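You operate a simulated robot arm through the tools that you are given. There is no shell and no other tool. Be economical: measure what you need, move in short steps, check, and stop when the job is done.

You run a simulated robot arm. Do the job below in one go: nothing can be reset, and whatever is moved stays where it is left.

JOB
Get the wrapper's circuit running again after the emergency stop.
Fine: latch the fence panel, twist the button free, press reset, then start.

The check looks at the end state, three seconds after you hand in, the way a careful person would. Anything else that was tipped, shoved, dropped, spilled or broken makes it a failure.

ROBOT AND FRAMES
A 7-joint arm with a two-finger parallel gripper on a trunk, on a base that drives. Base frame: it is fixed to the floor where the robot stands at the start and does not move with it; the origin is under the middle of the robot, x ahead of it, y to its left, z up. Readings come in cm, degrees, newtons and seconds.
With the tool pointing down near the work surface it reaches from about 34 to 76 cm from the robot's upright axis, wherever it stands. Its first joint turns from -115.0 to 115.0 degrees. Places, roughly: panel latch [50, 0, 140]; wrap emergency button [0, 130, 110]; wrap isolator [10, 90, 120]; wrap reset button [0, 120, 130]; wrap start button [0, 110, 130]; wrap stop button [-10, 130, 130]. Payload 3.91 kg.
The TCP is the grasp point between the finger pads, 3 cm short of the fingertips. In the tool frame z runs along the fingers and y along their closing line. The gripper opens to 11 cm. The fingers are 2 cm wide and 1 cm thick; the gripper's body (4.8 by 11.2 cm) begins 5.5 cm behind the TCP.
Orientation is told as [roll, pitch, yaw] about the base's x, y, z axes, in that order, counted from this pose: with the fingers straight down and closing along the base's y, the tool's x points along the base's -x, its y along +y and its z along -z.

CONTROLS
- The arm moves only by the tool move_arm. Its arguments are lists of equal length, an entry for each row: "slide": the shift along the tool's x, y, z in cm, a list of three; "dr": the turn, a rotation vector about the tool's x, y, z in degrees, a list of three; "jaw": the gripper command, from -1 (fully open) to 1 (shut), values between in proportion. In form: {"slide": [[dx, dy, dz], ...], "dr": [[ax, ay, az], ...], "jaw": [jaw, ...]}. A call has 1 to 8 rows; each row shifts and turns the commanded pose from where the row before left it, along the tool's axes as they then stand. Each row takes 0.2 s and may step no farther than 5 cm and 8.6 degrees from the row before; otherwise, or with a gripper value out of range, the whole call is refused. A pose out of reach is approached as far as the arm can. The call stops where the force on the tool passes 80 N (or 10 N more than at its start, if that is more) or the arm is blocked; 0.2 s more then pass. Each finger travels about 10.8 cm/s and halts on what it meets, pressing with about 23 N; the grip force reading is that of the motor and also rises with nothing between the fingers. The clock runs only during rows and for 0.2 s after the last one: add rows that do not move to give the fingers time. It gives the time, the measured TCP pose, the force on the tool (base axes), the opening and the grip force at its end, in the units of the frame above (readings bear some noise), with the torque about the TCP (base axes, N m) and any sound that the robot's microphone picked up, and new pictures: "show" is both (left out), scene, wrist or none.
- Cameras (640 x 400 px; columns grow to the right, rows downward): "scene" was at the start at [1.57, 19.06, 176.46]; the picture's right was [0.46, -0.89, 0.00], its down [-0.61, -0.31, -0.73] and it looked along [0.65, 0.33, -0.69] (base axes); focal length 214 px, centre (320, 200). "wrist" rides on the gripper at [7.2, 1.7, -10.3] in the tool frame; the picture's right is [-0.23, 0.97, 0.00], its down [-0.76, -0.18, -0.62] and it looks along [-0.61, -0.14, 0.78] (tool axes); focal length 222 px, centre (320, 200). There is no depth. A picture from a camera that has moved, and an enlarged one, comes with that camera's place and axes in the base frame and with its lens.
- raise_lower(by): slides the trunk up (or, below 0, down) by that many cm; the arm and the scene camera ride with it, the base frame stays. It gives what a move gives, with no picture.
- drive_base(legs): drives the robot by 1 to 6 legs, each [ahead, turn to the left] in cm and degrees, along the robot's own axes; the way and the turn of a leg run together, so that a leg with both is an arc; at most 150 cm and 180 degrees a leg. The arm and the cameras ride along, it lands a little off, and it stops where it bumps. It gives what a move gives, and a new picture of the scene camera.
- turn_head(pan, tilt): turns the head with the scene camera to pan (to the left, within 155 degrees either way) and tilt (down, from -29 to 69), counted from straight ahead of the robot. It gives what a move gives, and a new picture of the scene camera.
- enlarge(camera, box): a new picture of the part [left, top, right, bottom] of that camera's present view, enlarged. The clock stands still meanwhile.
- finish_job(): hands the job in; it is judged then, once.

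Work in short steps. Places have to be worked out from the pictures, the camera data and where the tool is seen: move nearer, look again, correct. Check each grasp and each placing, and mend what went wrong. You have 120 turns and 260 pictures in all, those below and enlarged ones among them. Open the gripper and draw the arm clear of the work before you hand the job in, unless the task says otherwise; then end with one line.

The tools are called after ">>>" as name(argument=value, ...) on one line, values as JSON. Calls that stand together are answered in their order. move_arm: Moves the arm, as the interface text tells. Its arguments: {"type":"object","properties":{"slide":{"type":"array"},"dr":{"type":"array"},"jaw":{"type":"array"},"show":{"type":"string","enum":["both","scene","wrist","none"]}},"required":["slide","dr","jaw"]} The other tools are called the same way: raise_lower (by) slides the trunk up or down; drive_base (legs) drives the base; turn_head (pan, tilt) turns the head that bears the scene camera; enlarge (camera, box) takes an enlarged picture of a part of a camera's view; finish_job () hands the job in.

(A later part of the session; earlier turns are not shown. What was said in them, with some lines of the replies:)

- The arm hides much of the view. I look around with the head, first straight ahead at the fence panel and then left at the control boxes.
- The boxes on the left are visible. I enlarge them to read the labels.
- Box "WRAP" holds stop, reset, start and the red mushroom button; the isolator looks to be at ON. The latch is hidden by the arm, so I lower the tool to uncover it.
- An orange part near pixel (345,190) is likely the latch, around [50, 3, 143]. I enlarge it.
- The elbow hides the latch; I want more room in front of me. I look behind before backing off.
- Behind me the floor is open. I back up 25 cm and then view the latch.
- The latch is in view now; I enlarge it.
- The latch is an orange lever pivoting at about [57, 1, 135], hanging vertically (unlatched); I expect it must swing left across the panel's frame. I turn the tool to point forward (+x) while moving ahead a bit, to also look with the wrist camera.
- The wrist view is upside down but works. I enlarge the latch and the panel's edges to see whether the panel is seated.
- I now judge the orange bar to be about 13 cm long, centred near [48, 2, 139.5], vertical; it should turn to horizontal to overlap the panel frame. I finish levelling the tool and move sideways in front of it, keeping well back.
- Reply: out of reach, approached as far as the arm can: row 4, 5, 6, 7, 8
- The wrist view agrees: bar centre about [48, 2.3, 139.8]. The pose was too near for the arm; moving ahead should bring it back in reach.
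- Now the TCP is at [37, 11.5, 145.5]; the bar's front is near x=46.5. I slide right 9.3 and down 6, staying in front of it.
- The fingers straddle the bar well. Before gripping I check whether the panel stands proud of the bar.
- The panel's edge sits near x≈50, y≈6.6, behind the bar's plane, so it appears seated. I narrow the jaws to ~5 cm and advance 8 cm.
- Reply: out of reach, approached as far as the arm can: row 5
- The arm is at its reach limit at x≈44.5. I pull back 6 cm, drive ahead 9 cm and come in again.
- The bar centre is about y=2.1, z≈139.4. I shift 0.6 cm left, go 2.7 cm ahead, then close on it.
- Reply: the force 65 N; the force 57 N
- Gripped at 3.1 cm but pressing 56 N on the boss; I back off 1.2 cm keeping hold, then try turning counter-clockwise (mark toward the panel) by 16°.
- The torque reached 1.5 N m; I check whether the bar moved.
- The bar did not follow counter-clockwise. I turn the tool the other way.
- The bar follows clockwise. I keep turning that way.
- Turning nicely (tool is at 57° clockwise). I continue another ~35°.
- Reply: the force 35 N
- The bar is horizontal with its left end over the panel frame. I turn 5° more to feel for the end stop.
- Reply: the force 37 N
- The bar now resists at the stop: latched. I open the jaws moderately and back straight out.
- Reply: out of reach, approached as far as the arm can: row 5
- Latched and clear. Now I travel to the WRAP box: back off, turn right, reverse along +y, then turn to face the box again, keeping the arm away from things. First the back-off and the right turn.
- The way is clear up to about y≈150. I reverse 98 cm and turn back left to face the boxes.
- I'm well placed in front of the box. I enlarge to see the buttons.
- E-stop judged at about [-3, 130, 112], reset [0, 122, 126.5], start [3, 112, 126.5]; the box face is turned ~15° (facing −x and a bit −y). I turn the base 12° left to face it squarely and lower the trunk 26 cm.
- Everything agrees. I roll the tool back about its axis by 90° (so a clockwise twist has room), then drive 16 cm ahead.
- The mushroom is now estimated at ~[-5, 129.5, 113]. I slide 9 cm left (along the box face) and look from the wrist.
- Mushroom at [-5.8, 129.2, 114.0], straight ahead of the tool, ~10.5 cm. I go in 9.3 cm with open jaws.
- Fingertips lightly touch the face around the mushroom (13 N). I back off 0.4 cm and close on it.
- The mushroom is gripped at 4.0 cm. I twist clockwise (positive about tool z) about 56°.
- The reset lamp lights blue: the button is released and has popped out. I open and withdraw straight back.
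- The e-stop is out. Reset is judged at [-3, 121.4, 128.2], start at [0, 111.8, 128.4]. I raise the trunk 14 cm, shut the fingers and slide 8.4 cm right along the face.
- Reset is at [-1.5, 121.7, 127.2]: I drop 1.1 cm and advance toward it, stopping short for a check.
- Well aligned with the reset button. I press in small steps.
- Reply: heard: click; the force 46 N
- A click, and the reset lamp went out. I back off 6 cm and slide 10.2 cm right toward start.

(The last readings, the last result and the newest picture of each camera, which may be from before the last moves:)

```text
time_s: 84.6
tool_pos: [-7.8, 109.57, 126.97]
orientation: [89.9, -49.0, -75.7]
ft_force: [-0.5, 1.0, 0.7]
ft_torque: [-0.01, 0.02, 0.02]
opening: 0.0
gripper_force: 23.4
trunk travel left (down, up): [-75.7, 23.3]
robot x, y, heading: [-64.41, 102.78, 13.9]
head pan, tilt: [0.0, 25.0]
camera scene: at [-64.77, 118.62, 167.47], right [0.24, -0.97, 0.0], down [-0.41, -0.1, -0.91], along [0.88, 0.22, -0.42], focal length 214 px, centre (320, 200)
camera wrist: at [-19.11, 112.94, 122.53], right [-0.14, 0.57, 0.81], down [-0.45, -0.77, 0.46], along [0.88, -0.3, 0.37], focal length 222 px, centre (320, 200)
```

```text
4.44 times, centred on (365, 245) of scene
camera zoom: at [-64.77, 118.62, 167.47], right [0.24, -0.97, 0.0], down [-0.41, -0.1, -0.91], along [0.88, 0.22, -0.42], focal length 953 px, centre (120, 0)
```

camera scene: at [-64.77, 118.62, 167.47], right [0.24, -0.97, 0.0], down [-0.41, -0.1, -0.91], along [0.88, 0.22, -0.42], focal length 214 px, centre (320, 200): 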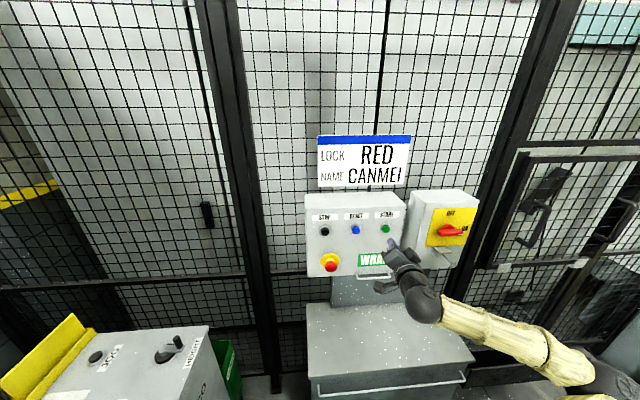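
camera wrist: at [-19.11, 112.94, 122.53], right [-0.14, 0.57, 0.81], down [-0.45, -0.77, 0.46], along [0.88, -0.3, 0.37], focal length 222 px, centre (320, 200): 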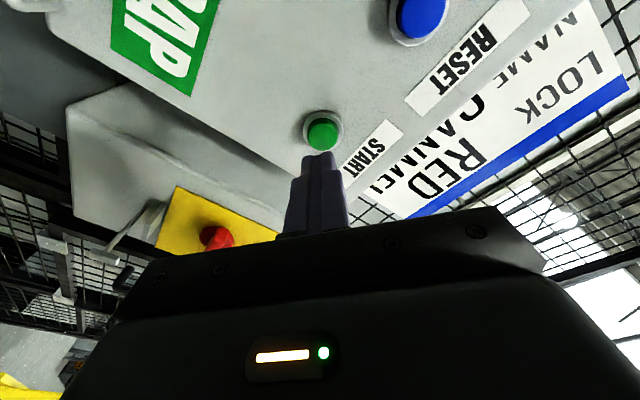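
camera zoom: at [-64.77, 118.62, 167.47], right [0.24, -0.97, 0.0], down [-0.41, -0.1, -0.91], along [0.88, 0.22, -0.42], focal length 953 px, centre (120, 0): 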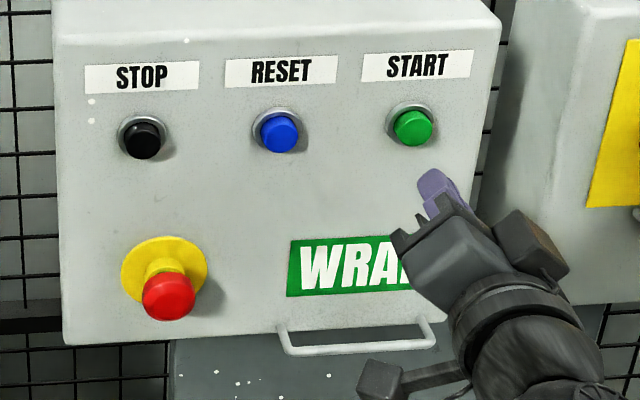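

Start is at [1.5, 111.8, 127.5], aligned to within half a cm. I lift 0.4 cm, approach and press in small steps.

>>> move_arm(slide=[[-0.3, 0.3, 2.5], [0, 0, 1.5], [0, 0, 0.6], [0, 0, 0.5], [0, 0, 0.5], [0, 0, 0.5]], dr=[[0, 0, 0], [0, 0, 0], [0, 0, 0], [0, 0, 0], [0, 0, 0], [0, 0, 0]], jaw=[1, 1, 1, 1, 1, 1])

```text
time_s: 86.0
tool_pos: [-1.96, 111.2, 127.44]
orientation: [90.0, -49.1, -75.5]
ft_force: [-4.8, -0.2, -1.0]
ft_torque: [0.0, 0.07, 0.01]
opening: 0.0
gripper_force: 23.4
trunk travel left (down, up): [-75.7, 23.3]
robot x, y, heading: [-64.55, 102.92, 14.3]
head pan, tilt: [0.0, 25.0]
heard: click
camera scene: at [-64.96, 118.57, 167.47], right [0.24, -0.97, 0.0], down [-0.41, -0.1, -0.91], along [0.88, 0.22, -0.42], focal length 214 px, centre (320, 200)
camera wrist: at [-13.37, 114.52, 123.0], right [-0.15, 0.57, 0.81], down [-0.45, -0.77, 0.46], along [0.88, -0.29, 0.37], focal length 222 px, centre (320, 200)
```

scene: 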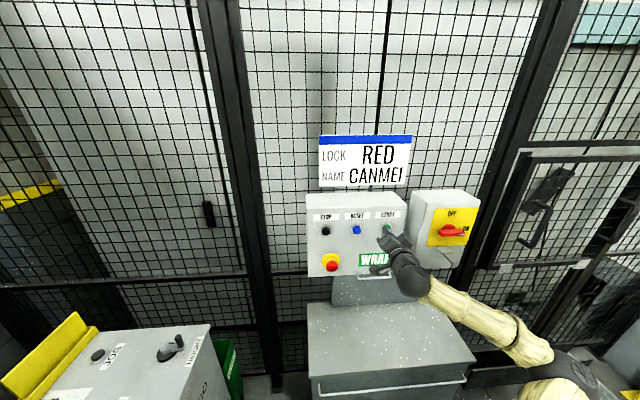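
wrist: 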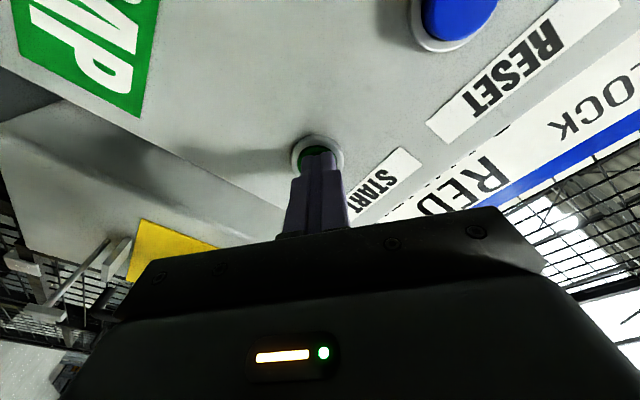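

A click came but no lamp shows yet; I push 0.6 cm deeper to be sure, then back off and look.

>>> move_arm(slide=[[0, 0, 0.4], [0, 0, 0.4]], dr=[[0, 0, 0], [0, 0, 0]], jaw=[1, 1], show="none")

>>> move_arm(slide=[[0, 0, -3], [0, 0, -3], [0, 0, 0]], dr=[[0, 0, 0], [0, 0, 0], [0, 0, 0]], jaw=[1, 1, 1], show="wrist")

>>> enlarge(camera="scene", box=[295, 180, 485, 300])

```text
time_s: 86.6
tool_pos: [-1.73, 111.21, 127.5]
orientation: [89.8, -48.8, -75.2]
ft_force: [-58.5, -16.1, -31.4]
ft_torque: [-0.44, 0.89, 0.02]
opening: 0.0
gripper_force: 22.8
trunk travel left (down, up): [-75.7, 23.3]
robot x, y, heading: [-64.89, 102.83, 14.2]
head pan, tilt: [0.0, 25.0]
```

```text
time_s: 87.4
tool_pos: [-7.0, 109.85, 127.56]
orientation: [90.0, -49.0, -75.6]
ft_force: [-0.2, 1.0, 0.2]
ft_torque: [0.0, -0.01, 0.02]
opening: 0.0
gripper_force: 23.3
trunk travel left (down, up): [-75.7, 23.3]
robot x, y, heading: [-64.49, 102.92, 14.1]
head pan, tilt: [0.0, 25.0]
camera wrist: at [-18.45, 113.14, 123.04], right [-0.15, 0.57, 0.81], down [-0.45, -0.77, 0.46], along [0.88, -0.29, 0.37], focal length 222 px, centre (320, 200)
```

wrist: 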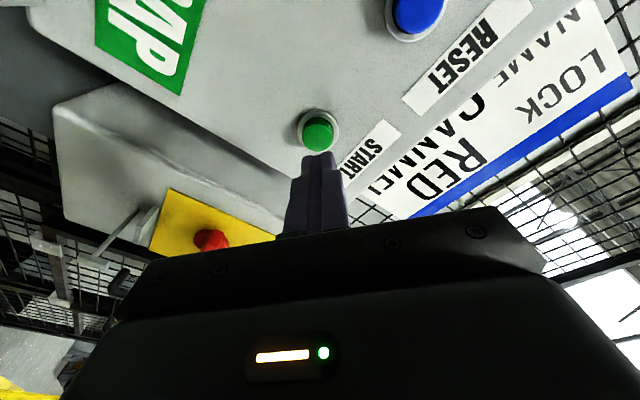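

```text
3.33 times, centred on (390, 240) of scene
camera zoom: at [-64.87, 118.56, 167.47], right [0.25, -0.97, 0.0], down [-0.41, -0.1, -0.91], along [0.88, 0.22, -0.42], focal length 715 px, centre (87, 67)
```

zoom: 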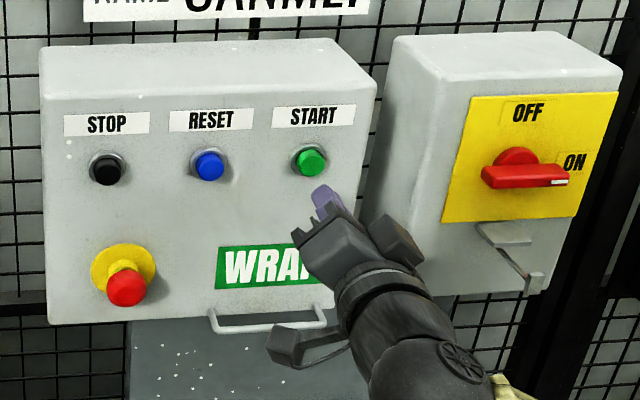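

Reset lamp is out, but start shows no light. I look around for some sign whether the wrapper is running.

>>> turn_head(pan=75, tilt=30)

>>> turn_head(pan=-40, tilt=15)

>>> turn_head(pan=20, tilt=-10)

```text
time_s: 88.9
tool_pos: [-7.08, 109.78, 127.48]
orientation: [90.1, -49.0, -75.7]
ft_force: [-0.1, 0.8, 0.2]
ft_torque: [-0.03, 0.02, -0.05]
opening: 0.0
gripper_force: 22.9
trunk travel left (down, up): [-75.7, 23.3]
robot x, y, heading: [-64.76, 102.97, 14.1]
head pan, tilt: [75.0, 30.0]
camera scene: at [-73.68, 125.34, 166.67], right [1.0, -0.02, 0.0], down [-0.01, -0.5, -0.87], along [0.01, 0.87, -0.5], focal length 214 px, centre (320, 200)
```

scene: 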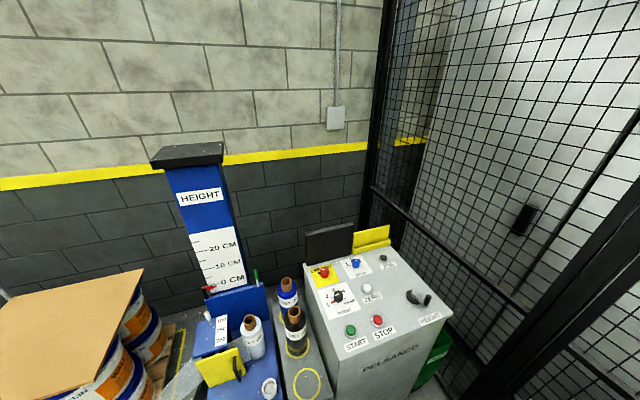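

```text
time_s: 90.8
tool_pos: [-6.8, 109.88, 127.31]
orientation: [89.8, -49.0, -75.5]
ft_force: [-0.3, 0.1, 0.2]
ft_torque: [0.0, -0.01, 0.0]
opening: 0.0
gripper_force: 22.9
trunk travel left (down, up): [-75.7, 23.3]
robot x, y, heading: [-64.24, 102.68, 14.3]
head pan, tilt: [-40.0, 15.0]
camera scene: at [-65.09, 112.3, 169.09], right [-0.44, -0.9, 0.0], down [-0.23, 0.11, -0.97], along [0.87, -0.42, -0.26], focal length 214 px, centre (320, 200)
```

scene: 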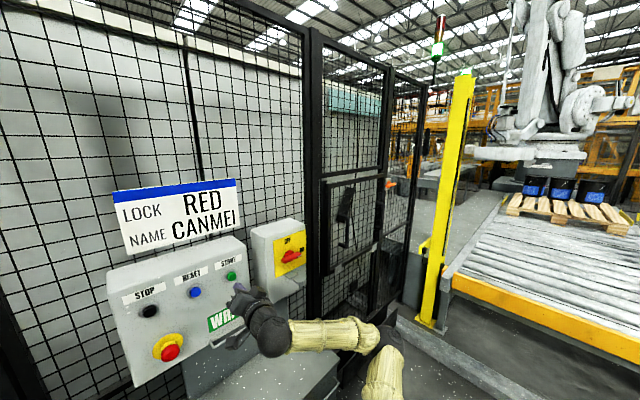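

```text
time_s: 92.1
tool_pos: [-6.96, 109.86, 127.47]
orientation: [89.9, -48.9, -75.5]
ft_force: [-0.2, 0.5, 0.4]
ft_torque: [0.03, 0.02, -0.02]
opening: 0.01
gripper_force: 23.5
trunk travel left (down, up): [-75.7, 23.3]
robot x, y, heading: [-64.64, 102.91, 14.3]
head pan, tilt: [20.0, -10.0]
camera scene: at [-66.8, 121.05, 173.03], right [0.56, -0.83, 0.0], down [0.14, 0.1, -0.98], along [0.81, 0.55, 0.17], focal length 214 px, centre (320, 200)
```

scene: 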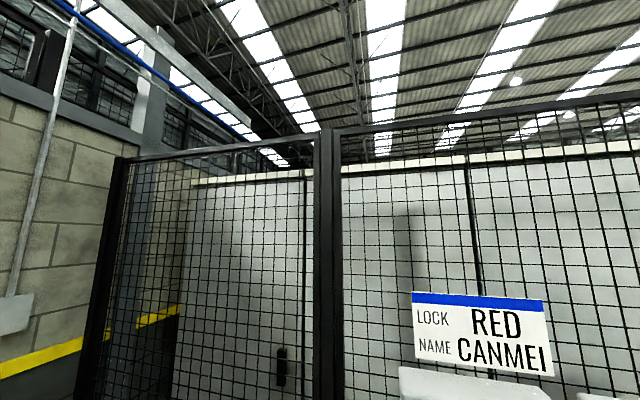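

A stack light stands on the post to the right; I look at it closely.

>>> turn_head(pan=-52, tilt=0)

>>> enlarge(camera="scene", box=[200, 40, 440, 200])

```text
time_s: 93.6
tool_pos: [-7.0, 109.92, 127.36]
orientation: [90.0, -49.0, -75.5]
ft_force: [-0.4, -0.4, 0.3]
ft_torque: [0.01, 0.02, -0.01]
opening: 0.03
gripper_force: 23.1
trunk travel left (down, up): [-75.7, 23.3]
robot x, y, heading: [-64.52, 103.16, 14.2]
head pan, tilt: [-52.0, 0.0]
camera scene: at [-66.67, 110.81, 171.51], right [-0.61, -0.79, 0.0], down [0.0, 0.0, -1.0], along [0.79, -0.61, 0.0], focal length 214 px, centre (320, 200)
```

scene: 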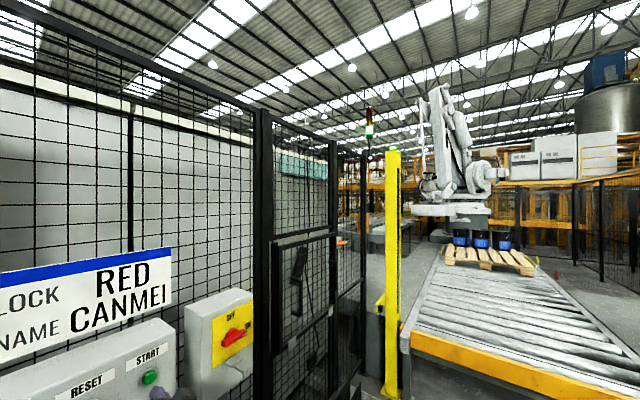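

```text
2.50 times, centred on (320, 120) of scene
camera zoom: at [-66.67, 110.81, 171.51], right [-0.61, -0.79, 0.0], down [0.0, 0.0, -1.0], along [0.79, -0.61, 0.0], focal length 536 px, centre (320, 400)
```

zoom: 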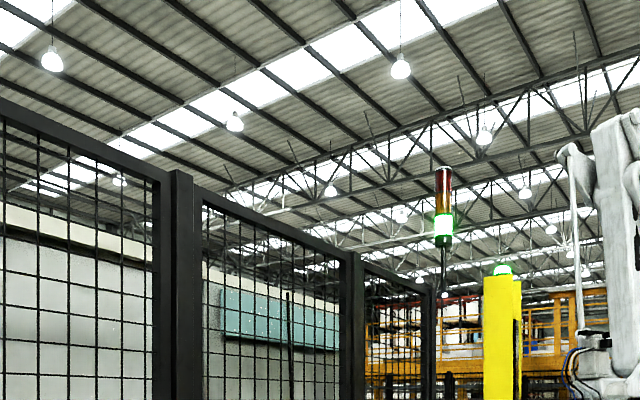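

The stack light's green segment is lit. I check the start button for illumination from here too, plus the latch.

>>> turn_head(pan=-30, tilt=20)

>>> enlarge(camera="scene", box=[100, 200, 340, 350])

>>> enlarge(camera="scene", box=[380, 0, 640, 250])

```text
time_s: 94.4
tool_pos: [-6.94, 109.86, 127.56]
orientation: [90.0, -48.9, -75.6]
ft_force: [-0.7, 0.0, -0.7]
ft_torque: [-0.04, 0.0, 0.0]
opening: 0.0
gripper_force: 22.5
trunk travel left (down, up): [-75.7, 23.3]
robot x, y, heading: [-64.45, 102.41, 14.3]
head pan, tilt: [-30.0, 20.0]
camera scene: at [-64.83, 113.77, 168.28], right [-0.27, -0.96, 0.0], down [-0.33, 0.09, -0.94], along [0.9, -0.26, -0.34], focal length 214 px, centre (320, 200)
```

scene: 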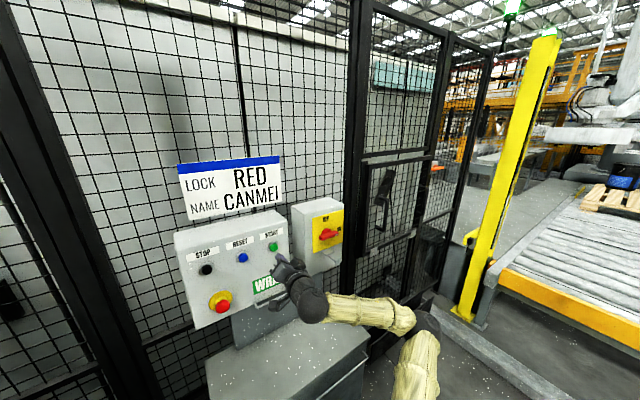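

```text
2.67 times, centred on (220, 275) of scene
camera zoom: at [-64.83, 113.77, 168.28], right [-0.27, -0.96, 0.0], down [-0.33, 0.09, -0.94], along [0.9, -0.26, -0.34], focal length 572 px, centre (587, 0)
```

zoom: 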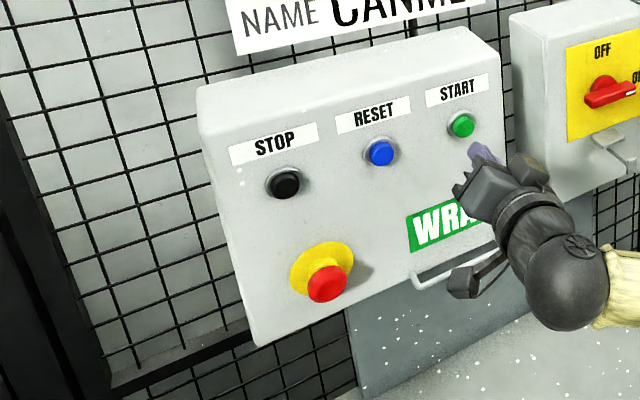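

```text
1.60 times, centred on (510, 125) of scene
camera zoom: at [-64.83, 113.77, 168.28], right [-0.27, -0.96, 0.0], down [-0.33, 0.09, -0.94], along [0.9, -0.26, -0.34], focal length 343 px, centre (16, 320)
```

zoom: 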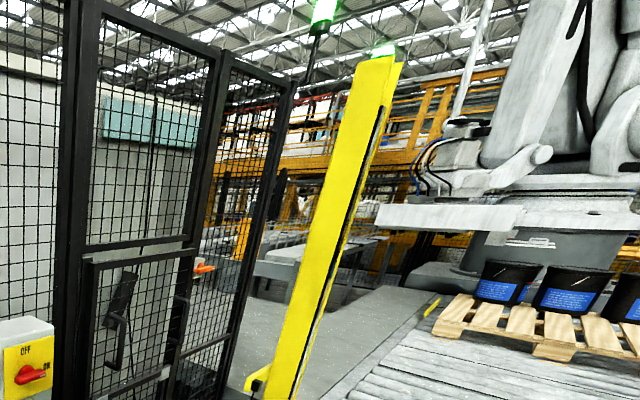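

The stack light on this cell's fence end is green, the e-stop is out, the isolator is ON and the latch is across. I drive back, open the gripper and check once more.

>>> drive_base(legs=[[-22, 0]])

>>> move_arm(slide=[[0, 0, 0], [0, 0, 0], [0, 0, 0], [0, 0, 0]], dr=[[0, 0, 0], [0, 0, 0], [0, 0, 0], [0, 0, 0]], jaw=[-1, -1, -1, -1], show="scene")

>>> enlarge(camera="scene", box=[180, 60, 500, 260])

```text
time_s: 96.3
tool_pos: [-28.4, 104.47, 127.52]
orientation: [90.1, -49.0, -75.6]
ft_force: [-0.7, -0.5, 0.2]
ft_torque: [-0.03, 0.01, 0.0]
opening: 0.0
gripper_force: 22.8
trunk travel left (down, up): [-75.7, 23.3]
robot x, y, heading: [-85.72, 97.93, 14.3]
head pan, tilt: [-30.0, 20.0]
camera scene: at [-86.26, 108.37, 168.28], right [-0.27, -0.96, 0.0], down [-0.33, 0.09, -0.94], along [0.9, -0.26, -0.34], focal length 214 px, centre (320, 200)
```

scene: 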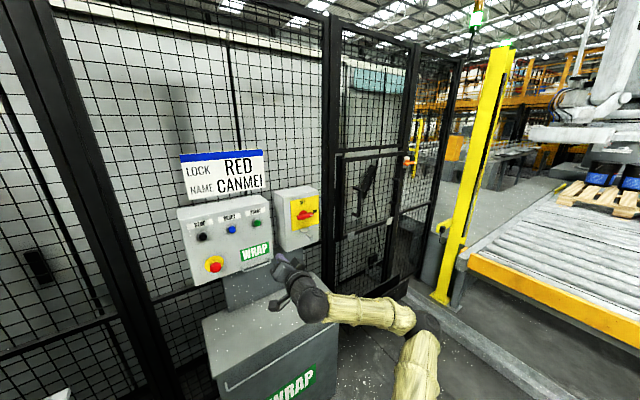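

```text
time_s: 97.3
tool_pos: [-28.41, 104.55, 127.52]
orientation: [90.0, -48.9, -75.5]
ft_force: [-1.3, -0.5, 0.8]
ft_torque: [0.01, -0.02, 0.02]
opening: 10.99
gripper_force: 0.1
trunk travel left (down, up): [-75.7, 23.3]
robot x, y, heading: [-86.1, 97.11, 14.3]
head pan, tilt: [-30.0, 20.0]
camera scene: at [-86.17, 108.39, 168.28], right [-0.27, -0.96, 0.0], down [-0.33, 0.09, -0.94], along [0.9, -0.26, -0.34], focal length 214 px, centre (320, 200)
```

scene: 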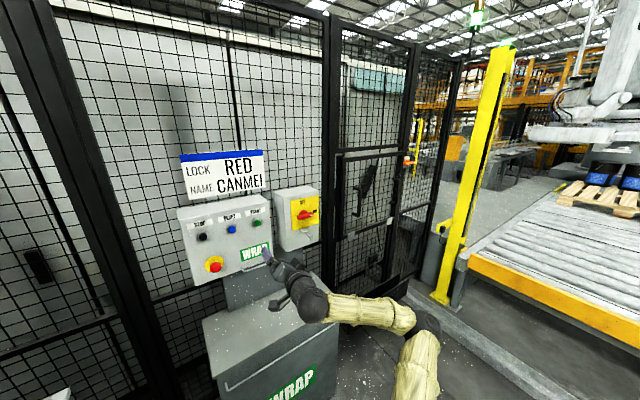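

```text
2.00 times, centred on (340, 160) of scene
camera zoom: at [-86.17, 108.39, 168.28], right [-0.27, -0.96, 0.0], down [-0.33, 0.09, -0.94], along [0.9, -0.26, -0.34], focal length 429 px, centre (280, 280)
```

zoom: 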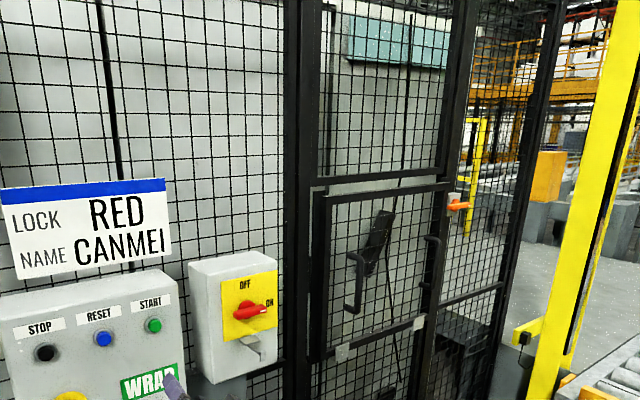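

All in order; the arm is clear and open. One last look at the stack light.

>>> enlarge(camera="scene", box=[430, 0, 530, 62])

```text
6.40 times, centred on (480, 31) of scene
camera zoom: at [-86.17, 108.39, 168.28], right [-0.27, -0.96, 0.0], down [-0.33, 0.09, -0.94], along [0.9, -0.26, -0.34], focal length 1373 px, centre (-704, 1282)
```

zoom: 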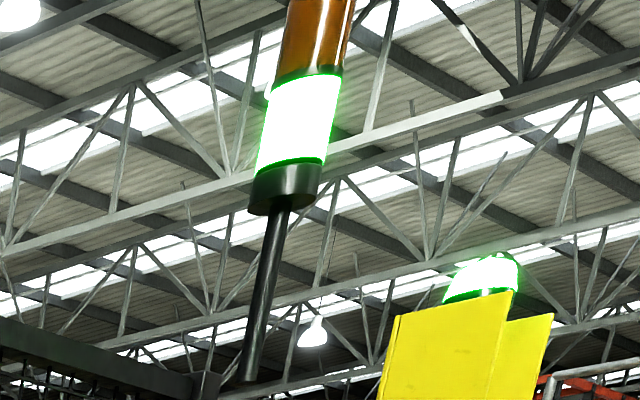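

The stack light is steady green; I hand in.

>>> finish_job()

```text
The job is handed in.
```

The panel is latched, the emergency button is twisted free, and reset and start are pressed. The reset lamp went out and the stack light at the fence end is green, so I take the wrapper's circuit to be running, though the start button shows no light of its own and I hadn't seen the stack light before.
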